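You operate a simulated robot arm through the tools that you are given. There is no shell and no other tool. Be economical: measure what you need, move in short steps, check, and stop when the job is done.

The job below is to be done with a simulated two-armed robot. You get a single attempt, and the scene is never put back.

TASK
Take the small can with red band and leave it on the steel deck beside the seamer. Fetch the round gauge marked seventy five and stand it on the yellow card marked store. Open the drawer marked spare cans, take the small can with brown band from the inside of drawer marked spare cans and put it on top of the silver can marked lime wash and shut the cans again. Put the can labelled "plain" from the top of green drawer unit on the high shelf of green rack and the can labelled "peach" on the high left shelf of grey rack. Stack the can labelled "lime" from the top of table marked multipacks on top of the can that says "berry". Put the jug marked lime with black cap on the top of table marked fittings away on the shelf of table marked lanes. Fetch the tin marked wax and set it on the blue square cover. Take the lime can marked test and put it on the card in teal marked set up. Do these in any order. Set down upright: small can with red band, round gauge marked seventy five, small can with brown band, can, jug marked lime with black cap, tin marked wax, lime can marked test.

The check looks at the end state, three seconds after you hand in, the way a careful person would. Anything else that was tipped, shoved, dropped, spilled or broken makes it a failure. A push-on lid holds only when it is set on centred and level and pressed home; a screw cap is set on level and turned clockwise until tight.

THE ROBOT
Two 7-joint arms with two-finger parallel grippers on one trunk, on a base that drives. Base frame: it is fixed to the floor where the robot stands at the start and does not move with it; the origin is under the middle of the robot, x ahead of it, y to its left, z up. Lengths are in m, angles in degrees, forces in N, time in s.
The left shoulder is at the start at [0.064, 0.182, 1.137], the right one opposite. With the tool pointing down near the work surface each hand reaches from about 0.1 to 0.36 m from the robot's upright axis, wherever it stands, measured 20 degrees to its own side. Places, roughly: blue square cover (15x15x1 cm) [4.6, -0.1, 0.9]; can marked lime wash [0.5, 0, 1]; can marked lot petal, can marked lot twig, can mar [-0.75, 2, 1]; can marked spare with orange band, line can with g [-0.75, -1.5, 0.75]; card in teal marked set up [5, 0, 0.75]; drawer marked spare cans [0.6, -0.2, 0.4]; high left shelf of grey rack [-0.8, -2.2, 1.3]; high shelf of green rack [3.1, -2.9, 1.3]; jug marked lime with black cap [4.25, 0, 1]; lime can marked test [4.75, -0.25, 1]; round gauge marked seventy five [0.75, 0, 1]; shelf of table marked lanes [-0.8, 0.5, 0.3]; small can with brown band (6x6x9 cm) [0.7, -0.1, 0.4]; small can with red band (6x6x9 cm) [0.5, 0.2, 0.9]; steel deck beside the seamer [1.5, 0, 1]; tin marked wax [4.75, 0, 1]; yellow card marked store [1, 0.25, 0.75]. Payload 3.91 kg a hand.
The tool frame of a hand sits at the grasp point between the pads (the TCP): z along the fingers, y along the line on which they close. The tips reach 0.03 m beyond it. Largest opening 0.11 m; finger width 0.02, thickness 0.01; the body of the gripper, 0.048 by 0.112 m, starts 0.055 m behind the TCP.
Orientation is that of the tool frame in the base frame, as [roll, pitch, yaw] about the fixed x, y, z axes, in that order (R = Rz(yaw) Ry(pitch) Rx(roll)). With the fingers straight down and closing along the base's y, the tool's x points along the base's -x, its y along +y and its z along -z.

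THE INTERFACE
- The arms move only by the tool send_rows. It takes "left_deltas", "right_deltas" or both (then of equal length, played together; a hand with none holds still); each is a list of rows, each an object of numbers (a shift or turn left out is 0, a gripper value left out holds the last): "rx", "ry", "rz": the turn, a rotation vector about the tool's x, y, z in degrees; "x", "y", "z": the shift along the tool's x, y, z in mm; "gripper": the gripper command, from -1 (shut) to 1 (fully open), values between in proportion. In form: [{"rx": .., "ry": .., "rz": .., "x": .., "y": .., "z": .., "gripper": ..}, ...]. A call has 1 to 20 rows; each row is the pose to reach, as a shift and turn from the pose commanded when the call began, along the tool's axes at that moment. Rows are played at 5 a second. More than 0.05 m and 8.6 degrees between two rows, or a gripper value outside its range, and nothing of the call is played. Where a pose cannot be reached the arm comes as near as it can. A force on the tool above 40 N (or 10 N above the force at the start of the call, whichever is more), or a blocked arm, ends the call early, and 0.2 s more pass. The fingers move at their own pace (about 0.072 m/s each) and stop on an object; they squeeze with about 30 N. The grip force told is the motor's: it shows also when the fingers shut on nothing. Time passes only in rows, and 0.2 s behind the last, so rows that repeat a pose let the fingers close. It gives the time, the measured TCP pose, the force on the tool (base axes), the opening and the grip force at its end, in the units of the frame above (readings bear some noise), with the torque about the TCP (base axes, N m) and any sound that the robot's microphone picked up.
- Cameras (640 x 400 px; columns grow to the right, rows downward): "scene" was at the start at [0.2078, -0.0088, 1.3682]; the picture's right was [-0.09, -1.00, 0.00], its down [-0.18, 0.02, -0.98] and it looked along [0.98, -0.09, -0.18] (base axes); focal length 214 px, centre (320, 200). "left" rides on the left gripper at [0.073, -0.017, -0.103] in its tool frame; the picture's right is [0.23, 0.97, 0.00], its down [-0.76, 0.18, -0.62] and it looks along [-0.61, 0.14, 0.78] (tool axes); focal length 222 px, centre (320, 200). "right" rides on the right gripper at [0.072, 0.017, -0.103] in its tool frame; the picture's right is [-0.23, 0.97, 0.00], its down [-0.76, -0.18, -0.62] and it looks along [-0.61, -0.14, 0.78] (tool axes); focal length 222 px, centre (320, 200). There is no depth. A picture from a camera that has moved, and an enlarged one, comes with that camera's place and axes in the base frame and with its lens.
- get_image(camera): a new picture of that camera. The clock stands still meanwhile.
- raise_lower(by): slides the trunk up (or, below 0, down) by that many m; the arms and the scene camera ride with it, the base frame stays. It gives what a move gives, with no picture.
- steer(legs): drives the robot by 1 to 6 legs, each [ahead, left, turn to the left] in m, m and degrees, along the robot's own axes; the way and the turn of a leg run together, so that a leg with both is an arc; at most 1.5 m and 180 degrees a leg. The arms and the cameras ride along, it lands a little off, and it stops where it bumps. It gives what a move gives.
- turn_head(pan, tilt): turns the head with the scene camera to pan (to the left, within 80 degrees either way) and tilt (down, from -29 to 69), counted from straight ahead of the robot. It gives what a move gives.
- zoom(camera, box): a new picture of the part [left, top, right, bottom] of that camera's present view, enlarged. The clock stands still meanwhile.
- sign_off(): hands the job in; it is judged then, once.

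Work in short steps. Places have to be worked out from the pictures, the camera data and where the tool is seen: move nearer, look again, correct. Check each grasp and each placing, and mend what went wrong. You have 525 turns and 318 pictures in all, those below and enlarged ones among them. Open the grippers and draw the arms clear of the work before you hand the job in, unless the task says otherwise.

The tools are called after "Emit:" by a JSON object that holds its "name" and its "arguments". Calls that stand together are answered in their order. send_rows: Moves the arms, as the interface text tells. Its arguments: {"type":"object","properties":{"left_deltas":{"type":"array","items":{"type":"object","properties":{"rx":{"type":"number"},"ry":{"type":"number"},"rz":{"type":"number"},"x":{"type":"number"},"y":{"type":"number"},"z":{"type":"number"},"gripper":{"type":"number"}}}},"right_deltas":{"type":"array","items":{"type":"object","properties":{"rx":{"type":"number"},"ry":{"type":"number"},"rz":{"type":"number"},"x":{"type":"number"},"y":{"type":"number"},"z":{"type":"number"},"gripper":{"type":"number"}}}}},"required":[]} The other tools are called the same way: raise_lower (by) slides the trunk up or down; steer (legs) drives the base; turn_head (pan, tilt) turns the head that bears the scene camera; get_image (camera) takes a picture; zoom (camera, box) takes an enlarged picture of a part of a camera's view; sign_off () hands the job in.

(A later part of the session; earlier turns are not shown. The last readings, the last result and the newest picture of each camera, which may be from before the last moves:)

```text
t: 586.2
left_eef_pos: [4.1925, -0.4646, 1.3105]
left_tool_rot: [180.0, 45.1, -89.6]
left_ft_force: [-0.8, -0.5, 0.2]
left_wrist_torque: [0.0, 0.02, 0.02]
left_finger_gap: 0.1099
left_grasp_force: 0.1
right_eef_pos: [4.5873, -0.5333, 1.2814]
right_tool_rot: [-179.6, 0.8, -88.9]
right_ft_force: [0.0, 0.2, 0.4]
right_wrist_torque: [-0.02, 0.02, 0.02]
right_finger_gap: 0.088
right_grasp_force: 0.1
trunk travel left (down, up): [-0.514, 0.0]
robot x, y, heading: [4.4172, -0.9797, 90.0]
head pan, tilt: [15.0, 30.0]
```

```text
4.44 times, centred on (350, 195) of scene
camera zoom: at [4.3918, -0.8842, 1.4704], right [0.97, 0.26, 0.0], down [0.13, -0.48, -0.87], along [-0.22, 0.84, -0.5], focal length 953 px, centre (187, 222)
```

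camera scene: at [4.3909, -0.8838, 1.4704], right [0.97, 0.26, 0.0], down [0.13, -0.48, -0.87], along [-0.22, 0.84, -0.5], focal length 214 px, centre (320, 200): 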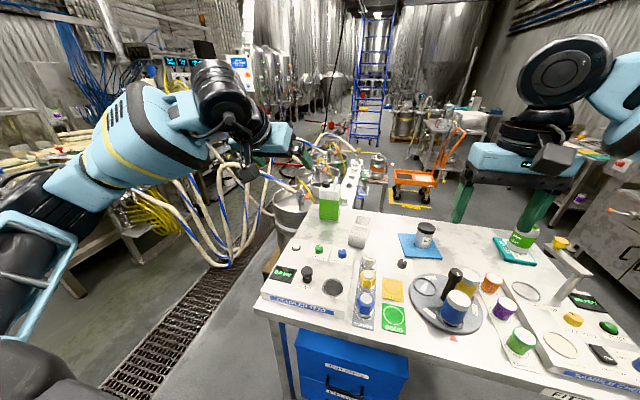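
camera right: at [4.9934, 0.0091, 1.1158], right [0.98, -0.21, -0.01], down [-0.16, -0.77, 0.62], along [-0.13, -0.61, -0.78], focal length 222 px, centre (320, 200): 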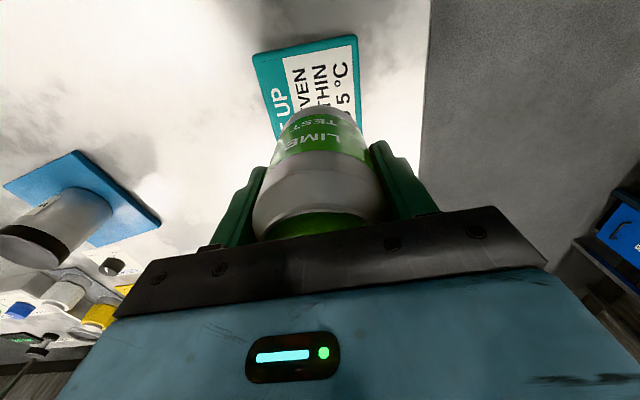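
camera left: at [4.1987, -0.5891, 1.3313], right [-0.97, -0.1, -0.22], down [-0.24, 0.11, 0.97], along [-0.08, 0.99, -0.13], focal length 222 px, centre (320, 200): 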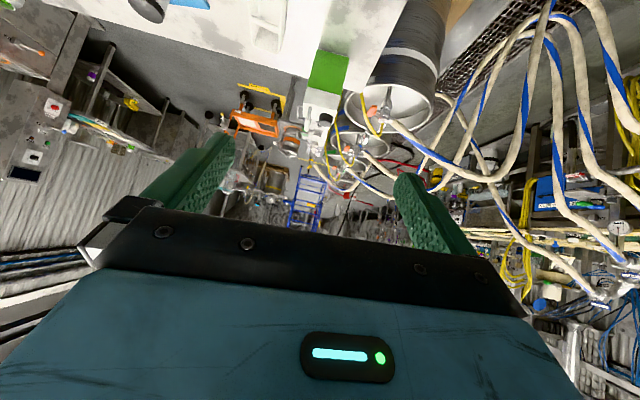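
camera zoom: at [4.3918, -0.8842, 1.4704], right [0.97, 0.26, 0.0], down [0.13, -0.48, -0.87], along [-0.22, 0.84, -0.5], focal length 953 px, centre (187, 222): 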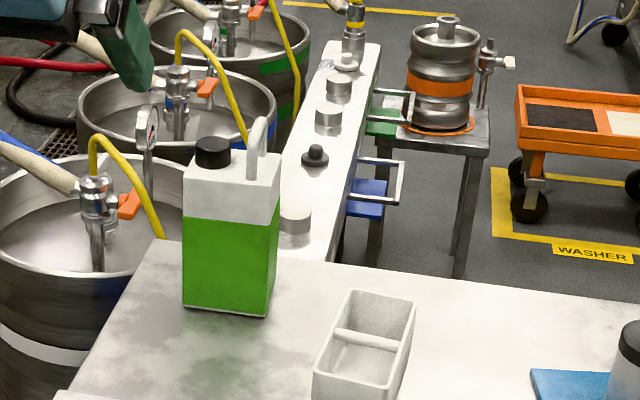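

Triangulated: handle bar top ≈(4.237, −0.02, 1.08), running along y; cap lower at z≈1.04. I'll line up x, lower to z≈1.14, and drive nearer.

Emit:
{"name": "send_rows", "arguments": {"left_deltas": [{"x": 20, "z": 20, "y": -15, "gripper": -0.2}, {"x": 45, "z": 45, "y": -30}, {"x": 75, "z": 75, "y": -40}, {"x": 105, "z": 105, "y": -44}, {"x": 120, "z": 120, "y": -44}]}}

Emit:
{"name": "steer", "arguments": {"legs": [[0.15, 0, 0], [0.1, 0, 0]]}}

Emit:
{"name": "get_image", "arguments": {"camera": "left"}}

Emit:
{"name": "get_image", "arguments": {"camera": "scene"}}

```text
t: 587.4
left_eef_pos: [4.234, -0.465, 1.137]
left_tool_rot: [-179.9, 44.9, -89.7]
left_ft_force: [0.0, -0.5, 0.6]
left_wrist_torque: [0.0, 0.02, -0.01]
left_finger_gap: 0.0439
left_grasp_force: 0.0
right_eef_pos: [4.5849, -0.5337, 1.2816]
right_tool_rot: [-179.8, 0.6, -88.8]
right_ft_force: [0.5, 0.7, 0.1]
right_wrist_torque: [-0.01, -0.01, 0.04]
right_finger_gap: 0.088
right_grasp_force: 0.0
trunk travel left (down, up): [-0.514, 0.0]
robot x, y, heading: [4.4142, -0.979, 89.7]
head pan, tilt: [15.0, 30.0]
```

```text
t: 589.5
left_eef_pos: [4.2327, -0.2387, 1.1341]
left_tool_rot: [179.9, 44.5, -89.5]
left_ft_force: [0.4, 0.2, -1.7]
left_wrist_torque: [-0.02, 0.0, 0.01]
left_finger_gap: 0.044
left_grasp_force: 0.1
right_eef_pos: [4.5869, -0.306, 1.2765]
right_tool_rot: [-179.7, 0.3, -88.9]
right_ft_force: [-0.4, 1.1, -0.1]
right_wrist_torque: [-0.06, -0.04, 0.01]
right_finger_gap: 0.0879
right_grasp_force: 0.1
trunk travel left (down, up): [-0.514, 0.0]
robot x, y, heading: [4.4113, -0.7586, 89.7]
head pan, tilt: [15.0, 30.0]
stopped in leg 2: the robot was blocked; the commanded pose is now the measured one
```

```text
124 pictures are left
camera left: at [4.2519, -0.3624, 1.156], right [-0.97, -0.17, -0.16], down [-0.18, 0.1, 0.98], along [-0.15, 0.98, -0.13], focal length 222 px, centre (320, 200)
```

left: 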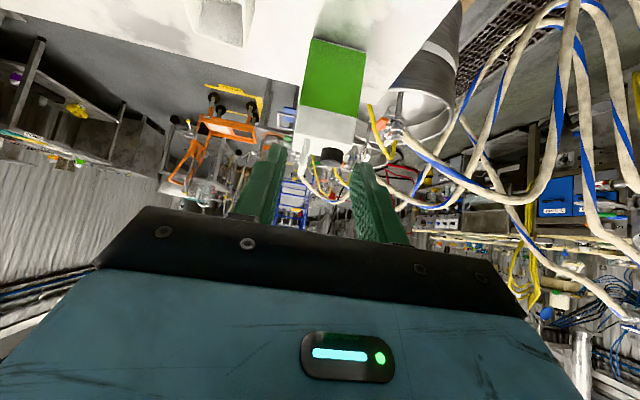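

```text
123 pictures are left
camera scene: at [4.3912, -0.6552, 1.4691], right [0.97, 0.26, 0.0], down [0.13, -0.49, -0.86], along [-0.22, 0.83, -0.51], focal length 214 px, centre (320, 200)
```

scene: 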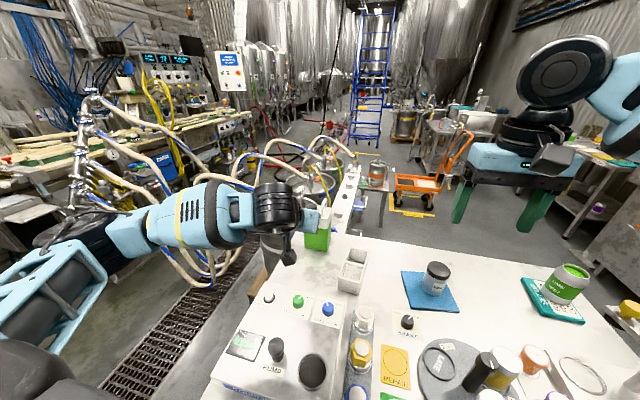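

Blocked at y≈−0.76 by the drawer unit; too far for the jug this way. Better: stand just west of the table at (3.85, −0.45) and take the handle with the right hand pointing straight down. Back off and tuck the left hand first.

Emit:
{"name": "steer", "arguments": {"legs": [[-0.4, 0, 0]]}}

Emit:
{"name": "send_rows", "arguments": {"left_deltas": [{"ry": 8, "x": -10, "z": -15, "gripper": 1}, {"ry": 16, "x": -20, "z": -30}, {"ry": 24, "x": -20, "z": -50}, {"ry": 32, "x": -15, "z": -80}, {"ry": 40, "x": 0, "z": -105}, {"ry": 45, "x": 10, "z": -125, "y": 20}, {"ry": 45, "x": 10, "z": -155, "y": 50}, {"ry": 45, "x": 10, "z": -180, "y": 70}]}}

Emit:
{"name": "steer", "arguments": {"legs": [[0, 0.56, 0], [0.4, 0, 0]]}}

Emit:
{"name": "turn_head", "arguments": {"pan": -15, "tilt": 40}}

Emit:
{"name": "get_image", "arguments": {"camera": "scene"}}

```text
t: 592.0
left_eef_pos: [4.2372, -0.6422, 1.1384]
left_tool_rot: [-179.9, 45.0, -90.3]
left_ft_force: [0.0, -0.4, 0.3]
left_wrist_torque: [0.03, -0.01, 0.01]
left_finger_gap: 0.044
left_grasp_force: 0.1
right_eef_pos: [4.5884, -0.7175, 1.28]
right_tool_rot: [-179.7, 0.7, -89.9]
right_ft_force: [-0.4, 0.2, 0.0]
right_wrist_torque: [0.02, -0.01, 0.03]
right_finger_gap: 0.0882
right_grasp_force: 0.0
trunk travel left (down, up): [-0.514, 0.0]
robot x, y, heading: [4.4114, -1.1604, 89.0]
head pan, tilt: [15.0, 30.0]
```

```text
t: 593.8
left_eef_pos: [4.1662, -0.7747, 1.2598]
left_tool_rot: [180.0, 0.0, -90.5]
left_ft_force: [0.2, -0.3, -0.8]
left_wrist_torque: [0.0, 0.0, -0.01]
left_finger_gap: 0.11
left_grasp_force: 0.1
right_eef_pos: [4.589, -0.7178, 1.282]
right_tool_rot: [-179.6, 0.8, -89.9]
right_ft_force: [-1.4, -0.3, -0.4]
right_wrist_torque: [-0.01, -0.05, 0.01]
right_finger_gap: 0.0882
right_grasp_force: 0.1
trunk travel left (down, up): [-0.514, 0.0]
robot x, y, heading: [4.4091, -1.1575, 88.9]
head pan, tilt: [15.0, 30.0]
```

```text
t: 601.2
left_eef_pos: [3.6272, -0.3533, 1.2615]
left_tool_rot: [-180.0, 0.2, -90.6]
left_ft_force: [-0.2, -0.3, -0.3]
left_wrist_torque: [-0.01, -0.01, 0.01]
left_finger_gap: 0.1102
left_grasp_force: 0.1
right_eef_pos: [4.0502, -0.2989, 1.2815]
right_tool_rot: [-179.6, 0.8, -90.1]
right_ft_force: [-0.4, 0.7, 0.0]
right_wrist_torque: [0.0, 0.03, -0.01]
right_finger_gap: 0.088
right_grasp_force: 0.0
trunk travel left (down, up): [-0.514, 0.0]
robot x, y, heading: [3.8727, -0.7406, 88.8]
head pan, tilt: [15.0, 30.0]
```

```text
t: 602.2
left_eef_pos: [3.6274, -0.3537, 1.26]
left_tool_rot: [-179.9, 0.1, -90.6]
left_ft_force: [-0.5, 0.2, -0.5]
left_wrist_torque: [0.03, 0.0, -0.03]
left_finger_gap: 0.1101
left_grasp_force: 0.1
right_eef_pos: [4.0508, -0.2977, 1.2807]
right_tool_rot: [-179.7, 0.8, -90.0]
right_ft_force: [0.6, 0.5, 0.4]
right_wrist_torque: [0.0, 0.0, 0.0]
right_finger_gap: 0.0881
right_grasp_force: 0.0
trunk travel left (down, up): [-0.514, 0.0]
robot x, y, heading: [3.8676, -0.7416, 89.0]
head pan, tilt: [-15.0, 40.0]
```

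```text
122 pictures are left
camera scene: at [3.8944, -0.6508, 1.4549], right [0.96, -0.28, 0.0], down [-0.18, -0.62, -0.77], along [0.21, 0.74, -0.64], focal length 214 px, centre (320, 200)
```

scene: 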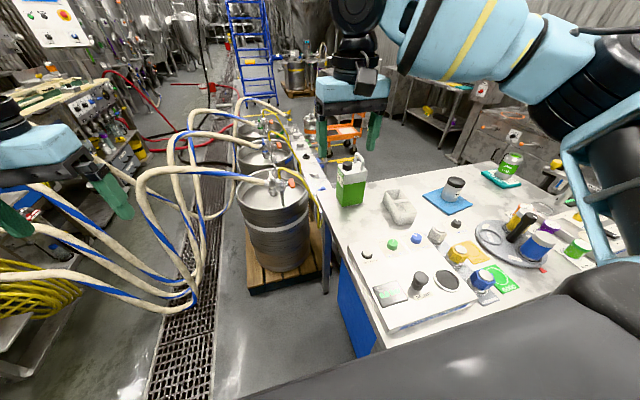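

Clear floor west of the table up to the keg pallet (y≈0.17). Pull the left hand in and go ahead 0.28 m.

Emit:
{"name": "send_rows", "arguments": {"left_deltas": [{"x": 30}, {"x": 60}, {"x": 90}]}}

Emit:
{"name": "steer", "arguments": {"legs": [[0.28, 0, 1]]}}

Emit:
{"name": "get_image", "arguments": {"camera": "right"}}

Emit:
{"name": "get_image", "arguments": {"camera": "scene"}}

```text
t: 603.0
left_eef_pos: [3.6276, -0.4444, 1.2592]
left_tool_rot: [180.0, 0.2, -90.6]
left_ft_force: [0.3, -0.1, 0.0]
left_wrist_torque: [0.0, -0.02, 0.01]
left_finger_gap: 0.1101
left_grasp_force: 0.1
right_eef_pos: [4.0512, -0.2981, 1.2821]
right_tool_rot: [-179.7, 0.8, -90.1]
right_ft_force: [-0.3, -0.1, 0.3]
right_wrist_torque: [0.03, -0.01, -0.01]
right_finger_gap: 0.0882
right_grasp_force: 0.1
trunk travel left (down, up): [-0.514, 0.0]
robot x, y, heading: [3.8704, -0.7396, 88.7]
head pan, tilt: [-15.0, 40.0]
```

```text
t: 604.3
left_eef_pos: [3.6198, -0.3437, 1.2574]
left_tool_rot: [-180.0, -0.2, -90.7]
left_ft_force: [0.2, -0.4, 0.4]
left_wrist_torque: [-0.06, -0.01, -0.01]
left_finger_gap: 0.1099
left_grasp_force: 0.0
right_eef_pos: [4.0423, -0.1973, 1.2784]
right_tool_rot: [-179.8, 0.5, -90.2]
right_ft_force: [0.5, -0.3, -0.9]
right_wrist_torque: [-0.02, 0.0, 0.03]
right_finger_gap: 0.0879
right_grasp_force: 0.0
trunk travel left (down, up): [-0.514, 0.0]
robot x, y, heading: [3.8599, -0.6414, 88.6]
head pan, tilt: [-15.0, 40.0]
stopped in leg 1: the robot was blocked; the commanded pose is now the measured one
```

```text
121 pictures are left
camera right: at [4.0254, -0.2705, 1.3822], right [-0.97, 0.23, 0.0], down [0.18, 0.76, 0.63], along [0.15, 0.61, -0.78], focal length 222 px, centre (320, 200)
```

right: 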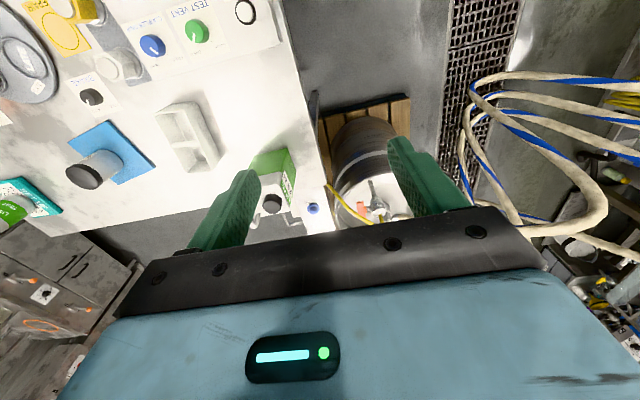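

```text
120 pictures are left
camera scene: at [3.8849, -0.55, 1.4544], right [0.96, -0.28, 0.0], down [-0.18, -0.62, -0.76], along [0.22, 0.73, -0.64], focal length 214 px, centre (320, 200)
```

scene: 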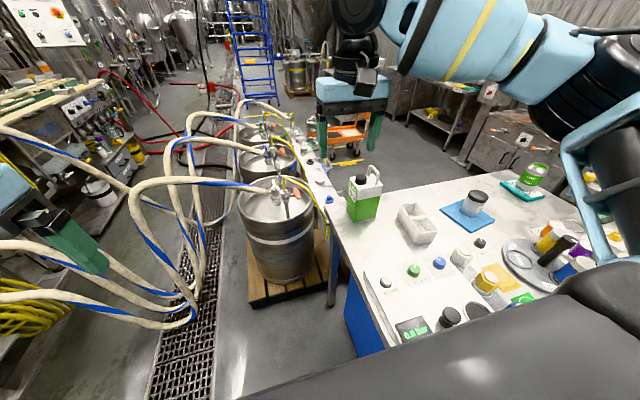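

My right side touches the table corner. Back 3 cm, strafe left 8 cm, and continue ahead.

Emit:
{"name": "steer", "arguments": {"legs": [[-0.04, 0, 1.4], [0, 0.09, 0], [0.27, 0, 0]]}}

Emit:
{"name": "get_image", "arguments": {"camera": "right"}}

```text
t: 607.7
left_eef_pos: [3.5248, -0.1291, 1.2594]
left_tool_rot: [-179.9, 0.0, -89.4]
left_ft_force: [0.3, 0.5, 0.4]
left_wrist_torque: [-0.01, -0.01, 0.0]
left_finger_gap: 0.1099
left_grasp_force: 0.0
right_eef_pos: [3.9446, 0.0271, 1.2819]
right_tool_rot: [-179.7, 0.8, -89.0]
right_ft_force: [-0.6, 0.6, -0.6]
right_wrist_torque: [0.03, -0.03, -0.04]
right_finger_gap: 0.0879
right_grasp_force: 0.0
trunk travel left (down, up): [-0.514, 0.0]
robot x, y, heading: [3.7728, -0.4206, 90.0]
head pan, tilt: [-15.0, 40.0]
```

```text
119 pictures are left
camera right: at [3.9293, -0.0482, 1.3843], right [-0.98, 0.21, 0.0], down [0.16, 0.76, 0.63], along [0.13, 0.62, -0.77], focal length 222 px, centre (320, 200)
```

right: 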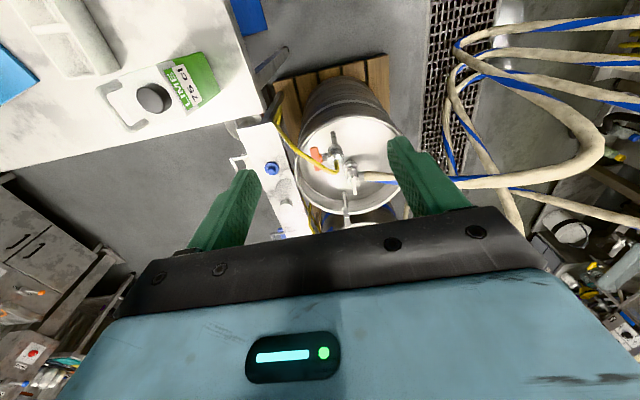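

Now I read "LIME 75 cl" on the jug with its black cap. Bring the right hand over toward the handle and look again.

Emit:
{"name": "send_rows", "arguments": {"right_deltas": [{"x": 10, "y": -40}, {"x": 20, "y": -80, "z": 10}, {"x": 30, "y": -120, "z": 20}, {"x": 40, "y": -160, "z": 40}, {"x": 47, "y": -205, "z": 60}]}}

Emit:
{"name": "get_image", "arguments": {"camera": "right"}}

```text
t: 608.9
left_eef_pos: [3.5255, -0.1286, 1.2596]
left_tool_rot: [180.0, 0.0, -89.4]
left_ft_force: [0.4, 0.2, 0.3]
left_wrist_torque: [-0.01, -0.06, 0.02]
left_finger_gap: 0.1098
left_grasp_force: 0.1
right_eef_pos: [4.1544, -0.014, 1.2248]
right_tool_rot: [-179.8, 0.7, -88.9]
right_ft_force: [0.3, -0.1, 0.3]
right_wrist_torque: [-0.02, 0.07, -0.02]
right_finger_gap: 0.0879
right_grasp_force: 0.1
trunk travel left (down, up): [-0.514, 0.0]
robot x, y, heading: [3.7715, -0.4207, 89.9]
head pan, tilt: [-15.0, 40.0]
```

```text
118 pictures are left
camera right: at [4.139, -0.0879, 1.3272], right [-0.98, 0.21, 0.0], down [0.16, 0.76, 0.63], along [0.13, 0.62, -0.77], focal length 222 px, centre (320, 200)
```

right: 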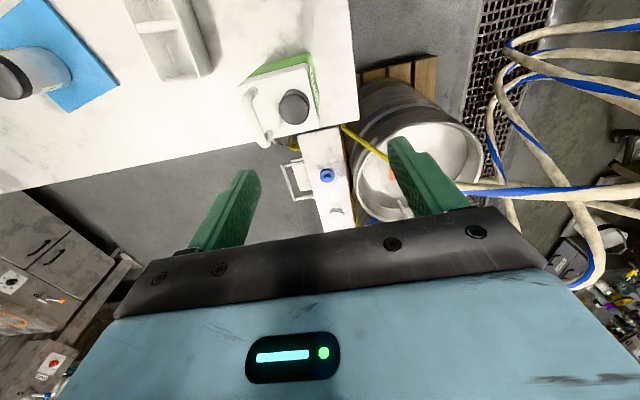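

Emit:
{"name": "zoom", "arguments": {"camera": "right", "box": [220, 40, 340, 160]}}

```text
3.33 times, centred on (280, 100) of right
camera zoom: at [4.139, -0.0879, 1.3272], right [-0.98, 0.21, 0.0], down [0.16, 0.76, 0.63], along [0.13, 0.62, -0.77], focal length 740 px, centre (453, 533)
```

zoom: 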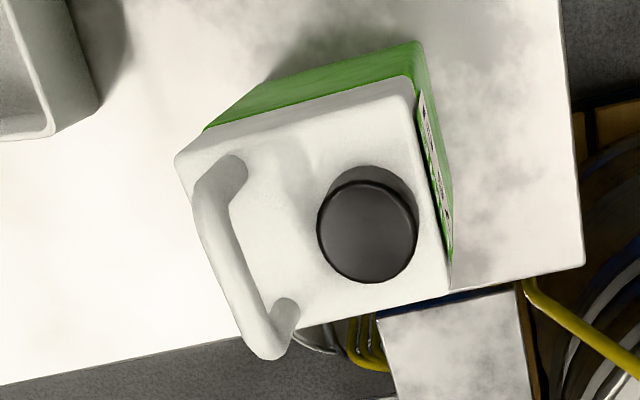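

The handle bar runs along y at x≈4.229, centre y≈−0.016, top ≈1.087; cap edge at x≈4.207. Narrow the fingers to ~3.5 cm, centre over the bar and descend to z≈1.08.

Emit:
{"name": "send_rows", "arguments": {"right_deltas": [{"y": -25, "gripper": -0.36}, {"y": -50}, {"y": -75, "x": 1}, {"y": -75, "x": 1, "z": 40}, {"y": -75, "x": 1, "z": 80}, {"y": -75, "x": 1, "z": 100}]}}

Emit:
{"name": "get_image", "arguments": {"camera": "right"}}

```text
t: 610.3
left_eef_pos: [3.5243, -0.1292, 1.2599]
left_tool_rot: [-179.9, 0.1, -89.5]
left_ft_force: [-0.6, 0.2, -0.4]
left_wrist_torque: [0.01, 0.03, 0.0]
left_finger_gap: 0.1102
left_grasp_force: 0.0
right_eef_pos: [4.227, -0.0145, 1.1236]
right_tool_rot: [-179.7, 0.8, -89.0]
right_ft_force: [0.1, 0.2, 0.7]
right_wrist_torque: [0.0, 0.0, 0.03]
right_finger_gap: 0.0352
right_grasp_force: 0.0
trunk travel left (down, up): [-0.514, 0.0]
robot x, y, heading: [3.7684, -0.4199, 89.9]
head pan, tilt: [-15.0, 40.0]
```

```text
116 pictures are left
camera right: at [4.2111, -0.0878, 1.2267], right [-0.98, 0.21, 0.0], down [0.16, 0.76, 0.63], along [0.13, 0.62, -0.77], focal length 222 px, centre (320, 200)
```

right: 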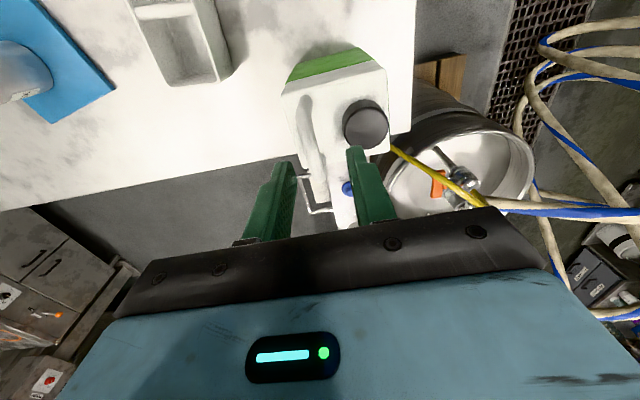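

Aligned: the bar lies midway between the fingers. Descend the last 44 mm, close, and test-lift.

Emit:
{"name": "send_rows", "arguments": {"right_deltas": [{"x": 5, "y": -2, "z": 15}, {"x": 5, "y": -2, "z": 30}, {"x": 5, "y": -2, "z": 43}, {"x": 5, "y": -2, "z": 43}]}}

Emit:
{"name": "send_rows", "arguments": {"right_deltas": [{"gripper": -1}, {"gripper": -1}, {"gripper": -1}, {"gripper": -1}]}}

Emit:
{"name": "send_rows", "arguments": {"right_deltas": [{"z": -10}, {"z": -25}, {"z": -45}]}}

Emit:
{"name": "get_image", "arguments": {"camera": "right"}}

Emit:
{"name": "get_image", "arguments": {"camera": "scene"}}

```text
t: 611.3
left_eef_pos: [3.5239, -0.1293, 1.2597]
left_tool_rot: [-179.8, 0.0, -89.5]
left_ft_force: [0.8, 0.2, -0.7]
left_wrist_torque: [-0.01, -0.01, 0.0]
left_finger_gap: 0.1101
left_grasp_force: 0.0
right_eef_pos: [4.2291, -0.0186, 1.0793]
right_tool_rot: [-179.7, 0.7, -89.0]
right_ft_force: [0.5, 1.0, -0.2]
right_wrist_torque: [0.03, 0.01, -0.03]
right_finger_gap: 0.0351
right_grasp_force: 0.0
trunk travel left (down, up): [-0.514, 0.0]
robot x, y, heading: [3.7712, -0.4208, 89.7]
head pan, tilt: [-15.0, 40.0]
```

```text
t: 612.3
left_eef_pos: [3.5232, -0.1294, 1.2601]
left_tool_rot: [179.9, 0.0, -89.6]
left_ft_force: [0.0, -0.4, -0.6]
left_wrist_torque: [0.02, 0.01, 0.04]
left_finger_gap: 0.11
left_grasp_force: 0.0
right_eef_pos: [4.2296, -0.0185, 1.0785]
right_tool_rot: [-179.7, 0.7, -89.0]
right_ft_force: [1.9, -0.4, 0.9]
right_wrist_torque: [0.1, -0.09, -0.01]
right_finger_gap: 0.0114
right_grasp_force: 29.8
trunk travel left (down, up): [-0.514, 0.0]
robot x, y, heading: [3.7704, -0.4208, 90.3]
head pan, tilt: [-15.0, 40.0]
```

```text
t: 613.1
left_eef_pos: [3.5239, -0.1285, 1.2599]
left_tool_rot: [-179.9, 0.0, -89.5]
left_ft_force: [0.7, 0.3, -0.3]
left_wrist_torque: [0.02, 0.02, -0.02]
left_finger_gap: 0.1101
left_grasp_force: 0.1
right_eef_pos: [4.2282, -0.0183, 1.1256]
right_tool_rot: [-179.7, 0.7, -88.9]
right_ft_force: [-0.5, -0.1, -8.5]
right_wrist_torque: [-0.06, -0.05, -0.01]
right_finger_gap: 0.0117
right_grasp_force: 29.9
trunk travel left (down, up): [-0.514, 0.0]
robot x, y, heading: [3.7742, -0.4202, 90.1]
head pan, tilt: [-15.0, 40.0]
```

```text
115 pictures are left
camera right: at [4.2124, -0.0932, 1.2285], right [-0.98, 0.21, 0.0], down [0.16, 0.76, 0.63], along [0.13, 0.62, -0.77], focal length 222 px, centre (320, 200)
```

right: 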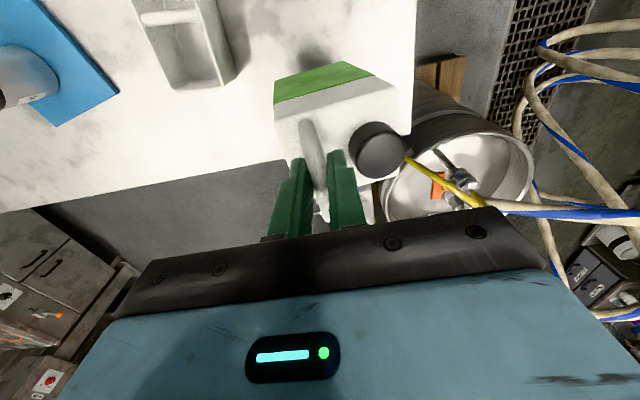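

```text
114 pictures are left
camera scene: at [3.7952, -0.3296, 1.4549], right [0.97, -0.26, 0.0], down [-0.17, -0.62, -0.77], along [0.2, 0.74, -0.64], focal length 214 px, centre (320, 200)
```

scene: 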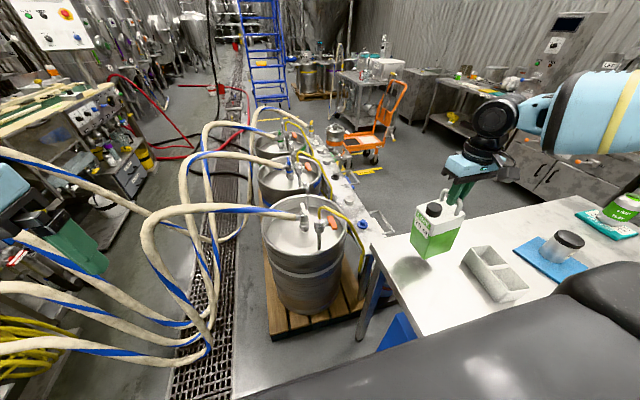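

The jug is lifted (≈0.87 kg) and hangs upright. Raise it and draw it in front of me, then back out south.

Emit:
{"name": "send_rows", "arguments": {"right_deltas": [{"z": -30}, {"z": -65}, {"z": -100}, {"z": -130, "y": 20}, {"z": -140, "y": 50}, {"z": -140, "y": 85, "x": 10}, {"z": -140, "y": 120, "x": 20}, {"z": -140, "y": 155, "x": 30}]}}

Emit:
{"name": "get_image", "arguments": {"camera": "scene"}}

```text
t: 614.9
left_eef_pos: [3.5236, -0.1296, 1.2592]
left_tool_rot: [-179.9, 0.0, -89.4]
left_ft_force: [-0.7, 0.5, -0.4]
left_wrist_torque: [0.01, -0.02, 0.0]
left_finger_gap: 0.1101
left_grasp_force: 0.1
right_eef_pos: [4.0716, -0.0544, 1.2612]
right_tool_rot: [-179.7, 0.6, -89.0]
right_ft_force: [-0.3, -0.2, -9.5]
right_wrist_torque: [-0.07, -0.02, 0.02]
right_finger_gap: 0.012
right_grasp_force: 30.1
trunk travel left (down, up): [-0.514, 0.0]
robot x, y, heading: [3.7717, -0.4206, 89.9]
head pan, tilt: [-15.0, 40.0]
```

```text
113 pictures are left
camera scene: at [3.794, -0.3295, 1.4549], right [0.97, -0.26, 0.0], down [-0.17, -0.62, -0.77], along [0.2, 0.74, -0.64], focal length 214 px, centre (320, 200)
```

scene: 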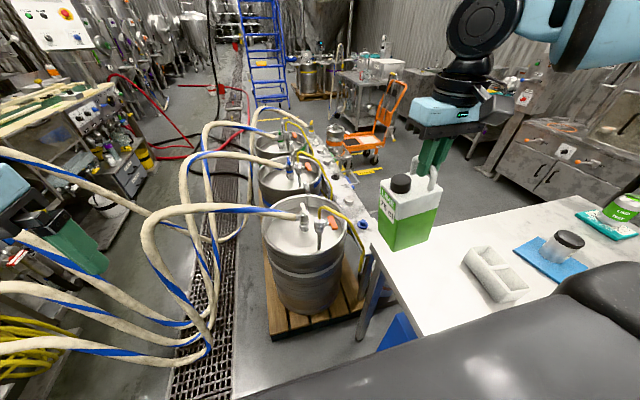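

Back out to y≈−1.37, turn west and drive along the aisle toward the lanes table.

Emit:
{"name": "steer", "arguments": {"legs": [[-0.95, 0, 0], [0, 0, 90], [1.5, 0, 0], [1.5, 0, 0]]}}

Emit:
{"name": "get_image", "arguments": {"camera": "scene"}}

```text
t: 637.8
left_eef_pos: [0.4991, -1.6901, 1.2596]
left_tool_rot: [-179.9, 0.1, 1.7]
left_ft_force: [0.4, 0.5, 0.4]
left_wrist_torque: [0.03, 0.05, 0.03]
left_finger_gap: 0.1101
left_grasp_force: 0.0
right_eef_pos: [0.4125, -1.1418, 1.2615]
right_tool_rot: [-179.8, 0.7, 2.1]
right_ft_force: [0.1, 0.0, -8.5]
right_wrist_torque: [0.04, -0.07, 0.01]
right_finger_gap: 0.0116
right_grasp_force: 30.1
trunk travel left (down, up): [-0.514, 0.0]
robot x, y, heading: [0.7835, -1.435, -178.9]
head pan, tilt: [-15.0, 40.0]
```

```text
112 pictures are left
camera scene: at [0.6942, -1.4171, 1.4549], right [0.24, 0.97, 0.0], down [0.62, -0.16, -0.77], along [-0.74, 0.18, -0.64], focal length 214 px, centre (320, 200)
```

scene: 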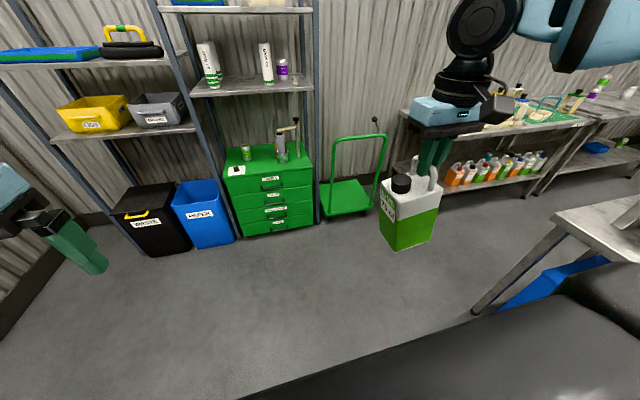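

The jug hangs well. Zoom on the lanes table's lower shelf.

Emit:
{"name": "zoom", "arguments": {"camera": "scene", "box": [380, 90, 640, 220]}}

```text
2.46 times, centred on (510, 155) of scene
camera zoom: at [0.6942, -1.4171, 1.4549], right [0.24, 0.97, 0.0], down [0.62, -0.16, -0.77], along [-0.74, 0.18, -0.64], focal length 528 px, centre (-148, 311)
```

zoom: 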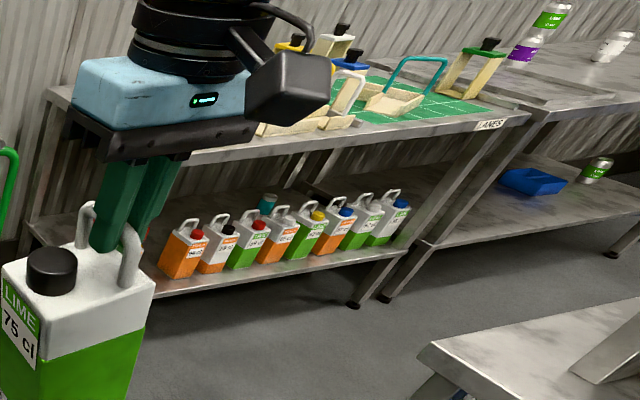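

Eight jugs line the shelf front; I need a closer frontal look for a free slot. I'll go up the aisle (facing +y, x≈−0.09) and then look at the shelf.

Emit:
{"name": "steer", "arguments": {"legs": [[0, 0, -91], [0, 0.87, 0], [1.4, 0, 0], [0.75, 0, 0]]}}

Emit:
{"name": "turn_head", "arguments": {"pan": 75, "tilt": 45}}

Emit:
{"name": "get_image", "arguments": {"camera": "scene"}}

```text
t: 659.7
left_eef_pos: [-0.4221, 0.9492, 1.2598]
left_tool_rot: [-180.0, -0.1, -87.4]
left_ft_force: [-0.7, 0.3, 0.3]
left_wrist_torque: [0.02, -0.02, 0.01]
left_finger_gap: 0.1101
left_grasp_force: 0.1
right_eef_pos: [0.1226, 1.0439, 1.2615]
right_tool_rot: [-179.9, 0.7, -86.9]
right_ft_force: [0.5, 0.0, -8.3]
right_wrist_torque: [-0.09, -0.08, 0.0]
right_finger_gap: 0.0117
right_grasp_force: 29.5
trunk travel left (down, up): [-0.514, 0.0]
robot x, y, heading: [-0.1684, 0.6686, 92.0]
head pan, tilt: [-15.0, 40.0]
```

```text
t: 661.4
left_eef_pos: [-0.4236, 0.9493, 1.2593]
left_tool_rot: [180.0, 0.1, -87.4]
left_ft_force: [0.1, 0.4, 0.2]
left_wrist_torque: [0.01, 0.01, -0.02]
left_finger_gap: 0.1099
left_grasp_force: 0.1
right_eef_pos: [0.1215, 1.0445, 1.2617]
right_tool_rot: [-179.8, 0.6, -86.9]
right_ft_force: [0.4, -0.5, -9.4]
right_wrist_torque: [-0.07, -0.08, 0.03]
right_finger_gap: 0.0116
right_grasp_force: 30.1
trunk travel left (down, up): [-0.514, 0.0]
robot x, y, heading: [-0.1631, 0.6661, 92.0]
head pan, tilt: [75.0, 45.0]
```

```text
110 pictures are left
camera scene: at [-0.2444, 0.6938, 1.4476], right [0.23, 0.97, 0.0], down [0.69, -0.16, -0.71], along [-0.69, 0.16, -0.71], focal length 214 px, centre (320, 200)
```

scene: 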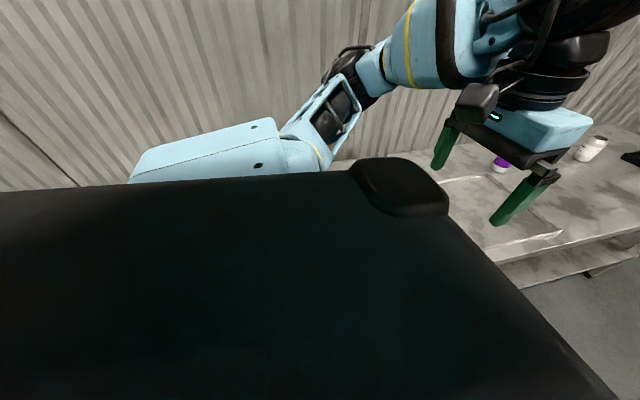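

My shoulder hides it. Move to open floor at (0.45, 0.85), face the lanes table, and lower the trunk to look under the tabletop.

Emit:
{"name": "steer", "arguments": {"legs": [[0.15, -0.6, 0], [0, 0, 88]]}}

Emit:
{"name": "turn_head", "arguments": {"pan": 0, "tilt": 40}}

Emit:
{"name": "raise_lower", "arguments": {"by": -0.45}}

Emit:
{"name": "get_image", "arguments": {"camera": "scene"}}

```text
t: 670.8
left_eef_pos: [0.1238, 0.5822, 1.2594]
left_tool_rot: [180.0, -0.1, 1.4]
left_ft_force: [1.4, -0.4, 0.4]
left_wrist_torque: [0.0, 0.01, -0.01]
left_finger_gap: 0.1099
left_grasp_force: 0.0
right_eef_pos: [0.0409, 1.1304, 1.2606]
right_tool_rot: [-179.8, 0.6, 1.9]
right_ft_force: [0.0, -0.4, -7.3]
right_wrist_torque: [0.02, -0.12, -0.01]
right_finger_gap: 0.0118
right_grasp_force: 30.3
trunk travel left (down, up): [-0.514, 0.0]
robot x, y, heading: [0.4113, 0.832, -179.4]
head pan, tilt: [75.0, 45.0]
```

```text
t: 672.2
left_eef_pos: [0.1247, 0.5837, 1.2591]
left_tool_rot: [180.0, -0.1, 1.3]
left_ft_force: [0.0, -0.8, 0.8]
left_wrist_torque: [0.0, 0.0, -0.04]
left_finger_gap: 0.11
left_grasp_force: 0.0
right_eef_pos: [0.0408, 1.1312, 1.2621]
right_tool_rot: [-179.8, 0.6, 1.9]
right_ft_force: [-0.1, 0.5, -8.8]
right_wrist_torque: [0.07, -0.07, -0.02]
right_finger_gap: 0.012
right_grasp_force: 30.0
trunk travel left (down, up): [-0.514, 0.0]
robot x, y, heading: [0.414, 0.8371, -179.4]
head pan, tilt: [0.0, 40.0]
```

```text
refused: -0.45 is not a number from -0.4 to 0.4
```

```text
109 pictures are left
camera scene: at [0.3184, 0.8326, 1.4548], right [-0.01, 1.0, 0.0], down [0.64, 0.01, -0.77], along [-0.77, -0.01, -0.64], focal length 214 px, centre (320, 200)
```

scene: 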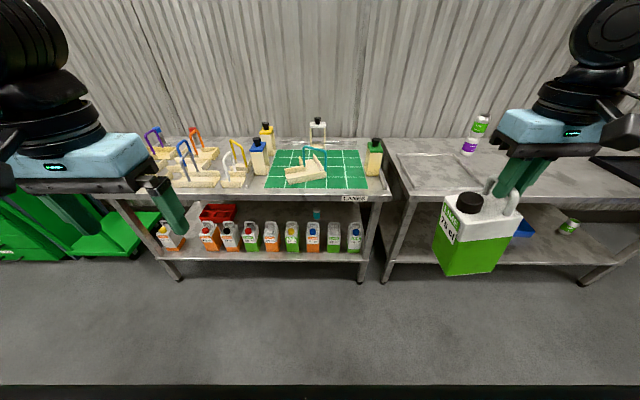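

Emit:
{"name": "zoom", "arguments": {"camera": "scene", "box": [140, 180, 400, 300]}}

```text
2.46 times, centred on (270, 240) of scene
camera zoom: at [0.3184, 0.8326, 1.4548], right [-0.01, 1.0, 0.0], down [0.64, 0.01, -0.77], along [-0.77, -0.01, -0.64], focal length 528 px, centre (443, 102)
```

zoom: 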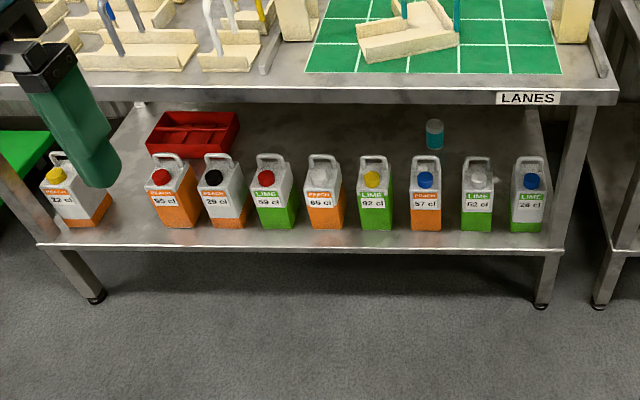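

There's one gap on the shelf front, between the first jug (22 cl) and the second, at y≈0. I'll pull the jug in close, enter the aisle and strafe to that spot.

Emit:
{"name": "send_rows", "arguments": {"right_deltas": [{"x": 30}, {"x": 60}, {"x": 90, "y": -10}, {"x": 115, "y": -20}]}}

Emit:
{"name": "steer", "arguments": {"legs": [[0.46, 0, -0.6]]}}

Emit:
{"name": "turn_head", "arguments": {"pan": 0, "tilt": 60}}

Emit:
{"name": "get_image", "arguments": {"camera": "scene"}}

```text
t: 673.2
left_eef_pos: [0.1257, 0.5834, 1.2608]
left_tool_rot: [179.9, 0.1, 1.4]
left_ft_force: [0.4, 0.1, -0.3]
left_wrist_torque: [0.01, 0.03, 0.01]
left_finger_gap: 0.1099
left_grasp_force: 0.0
right_eef_pos: [0.1582, 1.1543, 1.2595]
right_tool_rot: [-179.8, 0.7, 1.9]
right_ft_force: [1.0, 0.1, -7.7]
right_wrist_torque: [0.05, -0.11, 0.01]
right_finger_gap: 0.0116
right_grasp_force: 30.2
trunk travel left (down, up): [-0.514, 0.0]
robot x, y, heading: [0.4127, 0.8371, -179.2]
head pan, tilt: [0.0, 40.0]
```

```text
t: 676.0
left_eef_pos: [-0.345, 0.5859, 1.2602]
left_tool_rot: [-179.9, 0.1, 0.4]
left_ft_force: [-0.1, -0.2, 0.5]
left_wrist_torque: [-0.03, 0.02, -0.02]
left_finger_gap: 0.1101
left_grasp_force: 0.1
right_eef_pos: [-0.3024, 1.1553, 1.2598]
right_tool_rot: [-179.6, 0.5, 0.9]
right_ft_force: [-0.3, -0.1, -8.6]
right_wrist_torque: [0.05, -0.09, -0.03]
right_finger_gap: 0.0118
right_grasp_force: 30.5
trunk travel left (down, up): [-0.514, 0.0]
robot x, y, heading: [-0.0541, 0.8308, 179.7]
head pan, tilt: [0.0, 40.0]
```

```text
t: 676.9
left_eef_pos: [-0.3453, 0.5858, 1.2605]
left_tool_rot: [180.0, 0.0, 0.4]
left_ft_force: [0.3, -0.4, 0.0]
left_wrist_torque: [0.0, 0.0, 0.01]
left_finger_gap: 0.1101
left_grasp_force: 0.1
right_eef_pos: [-0.3031, 1.1581, 1.2593]
right_tool_rot: [-179.8, 0.6, 0.9]
right_ft_force: [0.4, -0.2, -9.1]
right_wrist_torque: [0.05, -0.09, 0.03]
right_finger_gap: 0.0118
right_grasp_force: 30.3
trunk travel left (down, up): [-0.514, 0.0]
robot x, y, heading: [-0.055, 0.8276, 179.3]
head pan, tilt: [0.0, 60.0]
```

```text
107 pictures are left
camera scene: at [-0.1284, 0.832, 1.4281], right [0.0, 1.0, 0.0], down [0.87, 0.0, -0.5], along [-0.5, 0.0, -0.87], focal length 214 px, centre (320, 200)
```

scene: 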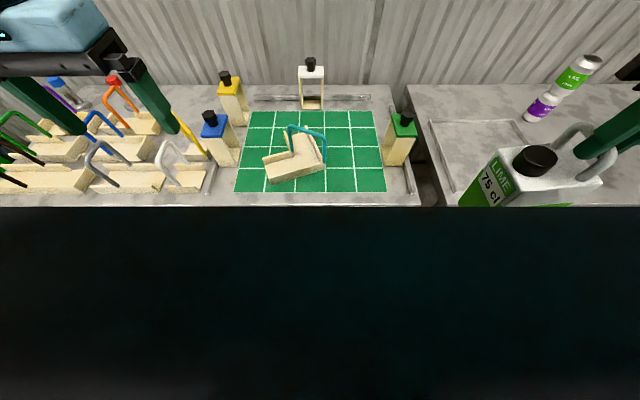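

Clear. Strafe left 1.03 m along the aisle.

Emit:
{"name": "steer", "arguments": {"legs": [[0, 1.03, 0.5]]}}

Emit:
{"name": "raise_lower", "arguments": {"by": -0.3}}

Emit:
{"name": "turn_head", "arguments": {"pan": -15, "tilt": 50}}

Emit:
{"name": "get_image", "arguments": {"camera": "scene"}}

```text
t: 686.3
left_eef_pos: [-0.3517, -0.4581, 1.2594]
left_tool_rot: [180.0, 0.0, 0.2]
left_ft_force: [0.6, 0.4, 0.0]
left_wrist_torque: [0.01, -0.01, -0.01]
left_finger_gap: 0.11
left_grasp_force: 0.0
right_eef_pos: [-0.3075, 0.1129, 1.2592]
right_tool_rot: [-179.8, 0.7, 0.8]
right_ft_force: [-0.3, -0.3, -8.3]
right_wrist_torque: [0.0, -0.07, 0.03]
right_finger_gap: 0.012
right_grasp_force: 29.9
trunk travel left (down, up): [-0.514, 0.0]
robot x, y, heading: [-0.0582, -0.2153, 179.2]
head pan, tilt: [0.0, 60.0]
```

```text
t: 689.3
left_eef_pos: [-0.3514, -0.4597, 0.9607]
left_tool_rot: [-179.9, 0.0, 0.3]
left_ft_force: [-0.6, -0.8, -0.7]
left_wrist_torque: [-0.03, 0.03, 0.03]
left_finger_gap: 0.1101
left_grasp_force: 0.0
right_eef_pos: [-0.3084, 0.1115, 0.9595]
right_tool_rot: [-179.8, 0.5, 0.8]
right_ft_force: [0.3, 0.3, -7.7]
right_wrist_torque: [0.01, -0.1, 0.0]
right_finger_gap: 0.0118
right_grasp_force: 30.4
trunk travel left (down, up): [-0.214, 0.3]
robot x, y, heading: [-0.0615, -0.213, 179.6]
head pan, tilt: [0.0, 60.0]
```

```text
t: 690.1
left_eef_pos: [-0.3507, -0.4589, 0.9606]
left_tool_rot: [-179.9, 0.1, 0.2]
left_ft_force: [-0.1, -0.7, -0.6]
left_wrist_torque: [0.04, 0.04, 0.02]
left_finger_gap: 0.1101
left_grasp_force: 0.0
right_eef_pos: [-0.3085, 0.1142, 0.9593]
right_tool_rot: [-179.9, 0.5, 0.8]
right_ft_force: [1.7, 0.4, -8.4]
right_wrist_torque: [0.01, -0.1, 0.01]
right_finger_gap: 0.0119
right_grasp_force: 30.2
trunk travel left (down, up): [-0.214, 0.3]
robot x, y, heading: [-0.0614, -0.2118, 179.6]
head pan, tilt: [-15.0, 50.0]
```

```text
106 pictures are left
camera scene: at [-0.3038, -0.1921, 1.1136], right [0.26, 0.96, 0.0], down [0.74, -0.2, -0.64], along [-0.62, 0.17, -0.77], focal length 214 px, centre (320, 200)
```

scene: 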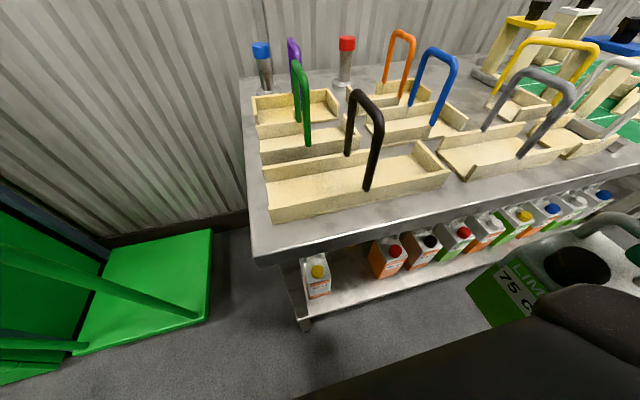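

Emit:
{"name": "zoom", "arguments": {"camera": "scene", "box": [270, 210, 450, 330]}}

```text
3.33 times, centred on (360, 270) of scene
camera zoom: at [-0.3038, -0.1921, 1.1136], right [0.26, 0.96, 0.0], down [0.74, -0.2, -0.64], along [-0.62, 0.17, -0.77], focal length 715 px, centre (187, -33)
```

zoom: 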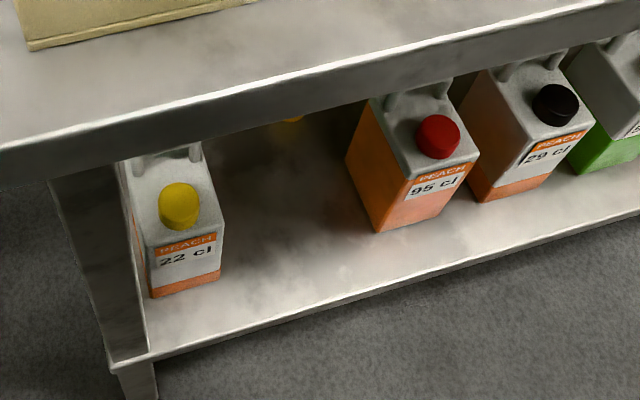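

The gap is actually ~0.18 m wide (y −0.094…+0.088), shelf front edge x≈−0.466, z≈0.31 — fine. Lower the trunk fully and tilt the right hand ~40° so the wrist stays below the tabletop.

Emit:
{"name": "raise_lower", "arguments": {"by": -0.2}}

Emit:
{"name": "send_rows", "arguments": {"right_deltas": [{"ry": -7}, {"ry": -14}, {"ry": -21}, {"ry": -28}, {"ry": -34}, {"ry": -40}]}}

Emit:
{"name": "get_image", "arguments": {"camera": "scene"}}

Emit:
{"name": "get_image", "arguments": {"camera": "right"}}

```text
t: 692.3
left_eef_pos: [-0.3685, -0.4588, 0.7626]
left_tool_rot: [-179.9, -1.9, 0.3]
left_ft_force: [-1.3, 0.0, -0.6]
left_wrist_torque: [0.0, 0.06, 0.0]
left_finger_gap: 0.1101
left_grasp_force: 0.0
right_eef_pos: [-0.3618, 0.1119, 0.7328]
right_tool_rot: [-180.0, -8.5, 0.8]
right_ft_force: [0.3, -0.3, -8.9]
right_wrist_torque: [0.02, 0.12, 0.01]
right_finger_gap: 0.0119
right_grasp_force: 30.2
trunk travel left (down, up): [-0.014, 0.5]
robot x, y, heading: [-0.0602, -0.2176, 179.7]
head pan, tilt: [-15.0, 50.0]
```

```text
t: 693.7
left_eef_pos: [-0.3673, -0.4587, 0.763]
left_tool_rot: [179.9, -1.9, 0.2]
left_ft_force: [-0.3, -0.4, 0.4]
left_wrist_torque: [0.02, 0.01, -0.01]
left_finger_gap: 0.1103
left_grasp_force: 0.1
right_eef_pos: [-0.3957, 0.1499, 0.8037]
right_tool_rot: [179.9, 31.4, 0.8]
right_ft_force: [1.2, -0.9, -8.6]
right_wrist_torque: [0.01, -0.69, -0.02]
right_finger_gap: 0.0117
right_grasp_force: 29.9
right hand out of reach, approached as far as the arm can: row 1, 2, 3, 4, 5, 6
trunk travel left (down, up): [-0.014, 0.5]
robot x, y, heading: [-0.0566, -0.2144, 179.6]
head pan, tilt: [-15.0, 50.0]
```

```text
104 pictures are left
camera scene: at [-0.3771, -0.1917, 0.8951], right [0.26, 0.96, 0.0], down [0.74, -0.2, -0.64], along [-0.62, 0.17, -0.77], focal length 214 px, centre (320, 200)
```

scene: 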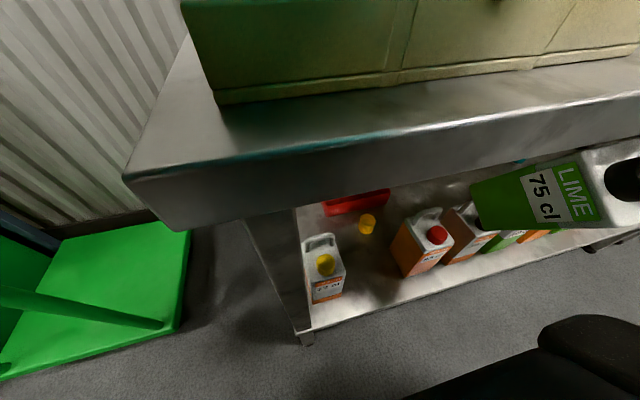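

```text
103 pictures are left
camera right: at [-0.2793, 0.1347, 0.8543], right [-0.18, -0.98, 0.12], down [-0.33, 0.17, 0.93], along [-0.93, 0.13, -0.35], focal length 222 px, centre (320, 200)
```

right: 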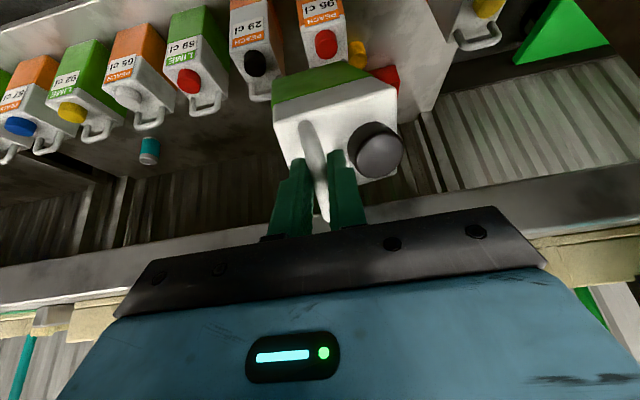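

The grip is stiff, so the jug tilts with the hand; it must be set down with the hand vertical. I'll rotate back to vertical and see how low the hand can go just in front of the shelf.

Emit:
{"name": "send_rows", "arguments": {"right_deltas": [{"ry": 6}, {"ry": 12}, {"ry": 18}, {"ry": 24}, {"ry": 31}]}}

Emit:
{"name": "get_image", "arguments": {"camera": "right"}}

```text
t: 694.9
left_eef_pos: [-0.3678, -0.4586, 0.7622]
left_tool_rot: [-180.0, -2.0, 0.3]
left_ft_force: [-0.7, -0.1, -0.2]
left_wrist_torque: [-0.03, 0.03, 0.03]
left_finger_gap: 0.1099
left_grasp_force: 0.0
right_eef_pos: [-0.3936, 0.1493, 0.8034]
right_tool_rot: [180.0, 0.4, 0.8]
right_ft_force: [-0.2, -0.7, -9.0]
right_wrist_torque: [0.05, -0.07, 0.0]
right_finger_gap: 0.0118
right_grasp_force: 29.7
trunk travel left (down, up): [-0.014, 0.5]
robot x, y, heading: [-0.0582, -0.2129, 179.6]
head pan, tilt: [-15.0, 50.0]
```

```text
102 pictures are left
camera right: at [-0.3197, 0.1344, 0.9066], right [-0.21, -0.98, 0.0], down [-0.76, 0.17, 0.63], along [-0.61, 0.13, -0.78], focal length 222 px, centre (320, 200)
```

right: 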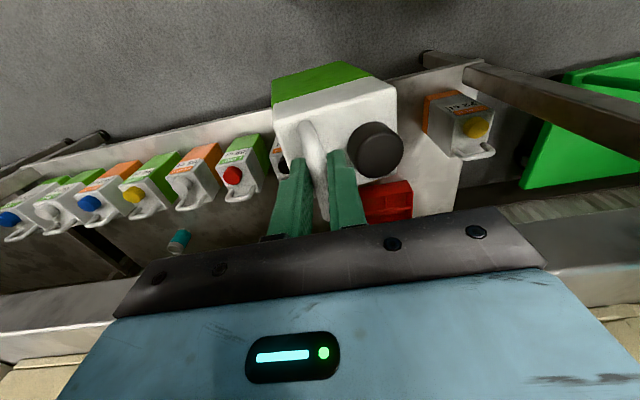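

Vertical and clean. Draw back 4 cm from the table edge, shift left to y≈0.02, then lower in front of the shelf.

Emit:
{"name": "send_rows", "arguments": {"right_deltas": [{"x": 25}, {"x": 45, "y": 20}, {"x": 45, "y": 60}, {"x": 45, "y": 100}, {"x": 45, "y": 132}]}}

Emit:
{"name": "send_rows", "arguments": {"right_deltas": [{"z": 30}, {"z": 60}, {"z": 90}, {"z": 120}, {"z": 150}, {"z": 180}]}}

Emit:
{"name": "get_image", "arguments": {"camera": "scene"}}

```text
t: 696.1
left_eef_pos: [-0.3669, -0.4586, 0.7623]
left_tool_rot: [179.9, -1.8, 0.3]
left_ft_force: [0.0, 0.4, 0.1]
left_wrist_torque: [0.02, 0.01, 0.01]
left_finger_gap: 0.1103
left_grasp_force: 0.0
right_eef_pos: [-0.3463, 0.0174, 0.8026]
right_tool_rot: [-179.7, 0.5, 0.8]
right_ft_force: [-0.6, 14.2, -5.5]
right_wrist_torque: [-0.4, -0.26, 0.1]
right_finger_gap: 0.0119
right_grasp_force: 29.9
trunk travel left (down, up): [-0.014, 0.5]
robot x, y, heading: [-0.0569, -0.2146, 180.0]
head pan, tilt: [-15.0, 50.0]
```

```text
t: 697.3
left_eef_pos: [-0.3656, -0.4569, 0.7636]
left_tool_rot: [-179.9, -1.6, 0.1]
left_ft_force: [0.2, 0.2, -0.2]
left_wrist_torque: [0.06, 0.01, 0.0]
left_finger_gap: 0.11
left_grasp_force: 0.0
right_eef_pos: [-0.4053, 0.0106, 0.7184]
right_tool_rot: [-179.5, 0.1, 0.4]
right_ft_force: [32.7, -2.6, 3.7]
right_wrist_torque: [0.44, 3.19, -0.39]
right_finger_gap: 0.0115
right_grasp_force: 30.2
right hand out of reach, approached as far as the arm can: row 1, 2, 3, 4, 5
trunk travel left (down, up): [-0.014, 0.5]
robot x, y, heading: [-0.0581, -0.2098, 179.4]
head pan, tilt: [-15.0, 50.0]
stopped in row 5 (right hand): the force on the tool passed its limit at 133 N (the readings are from after the stop); the commanded pose is now the measured one
```

```text
101 pictures are left
camera scene: at [-0.3731, -0.1911, 0.8962], right [0.27, 0.96, 0.0], down [0.74, -0.2, -0.65], along [-0.62, 0.17, -0.76], focal length 214 px, centre (320, 200)
```

scene: 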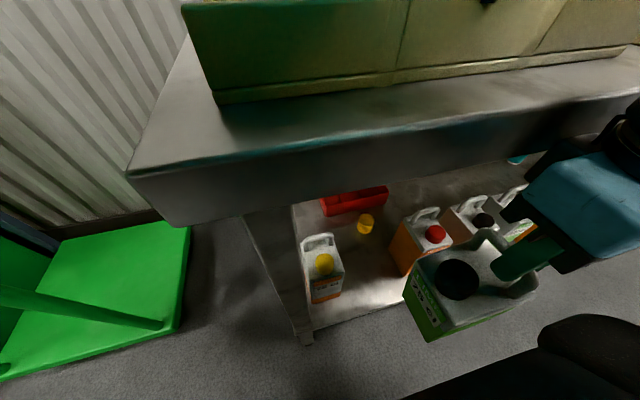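

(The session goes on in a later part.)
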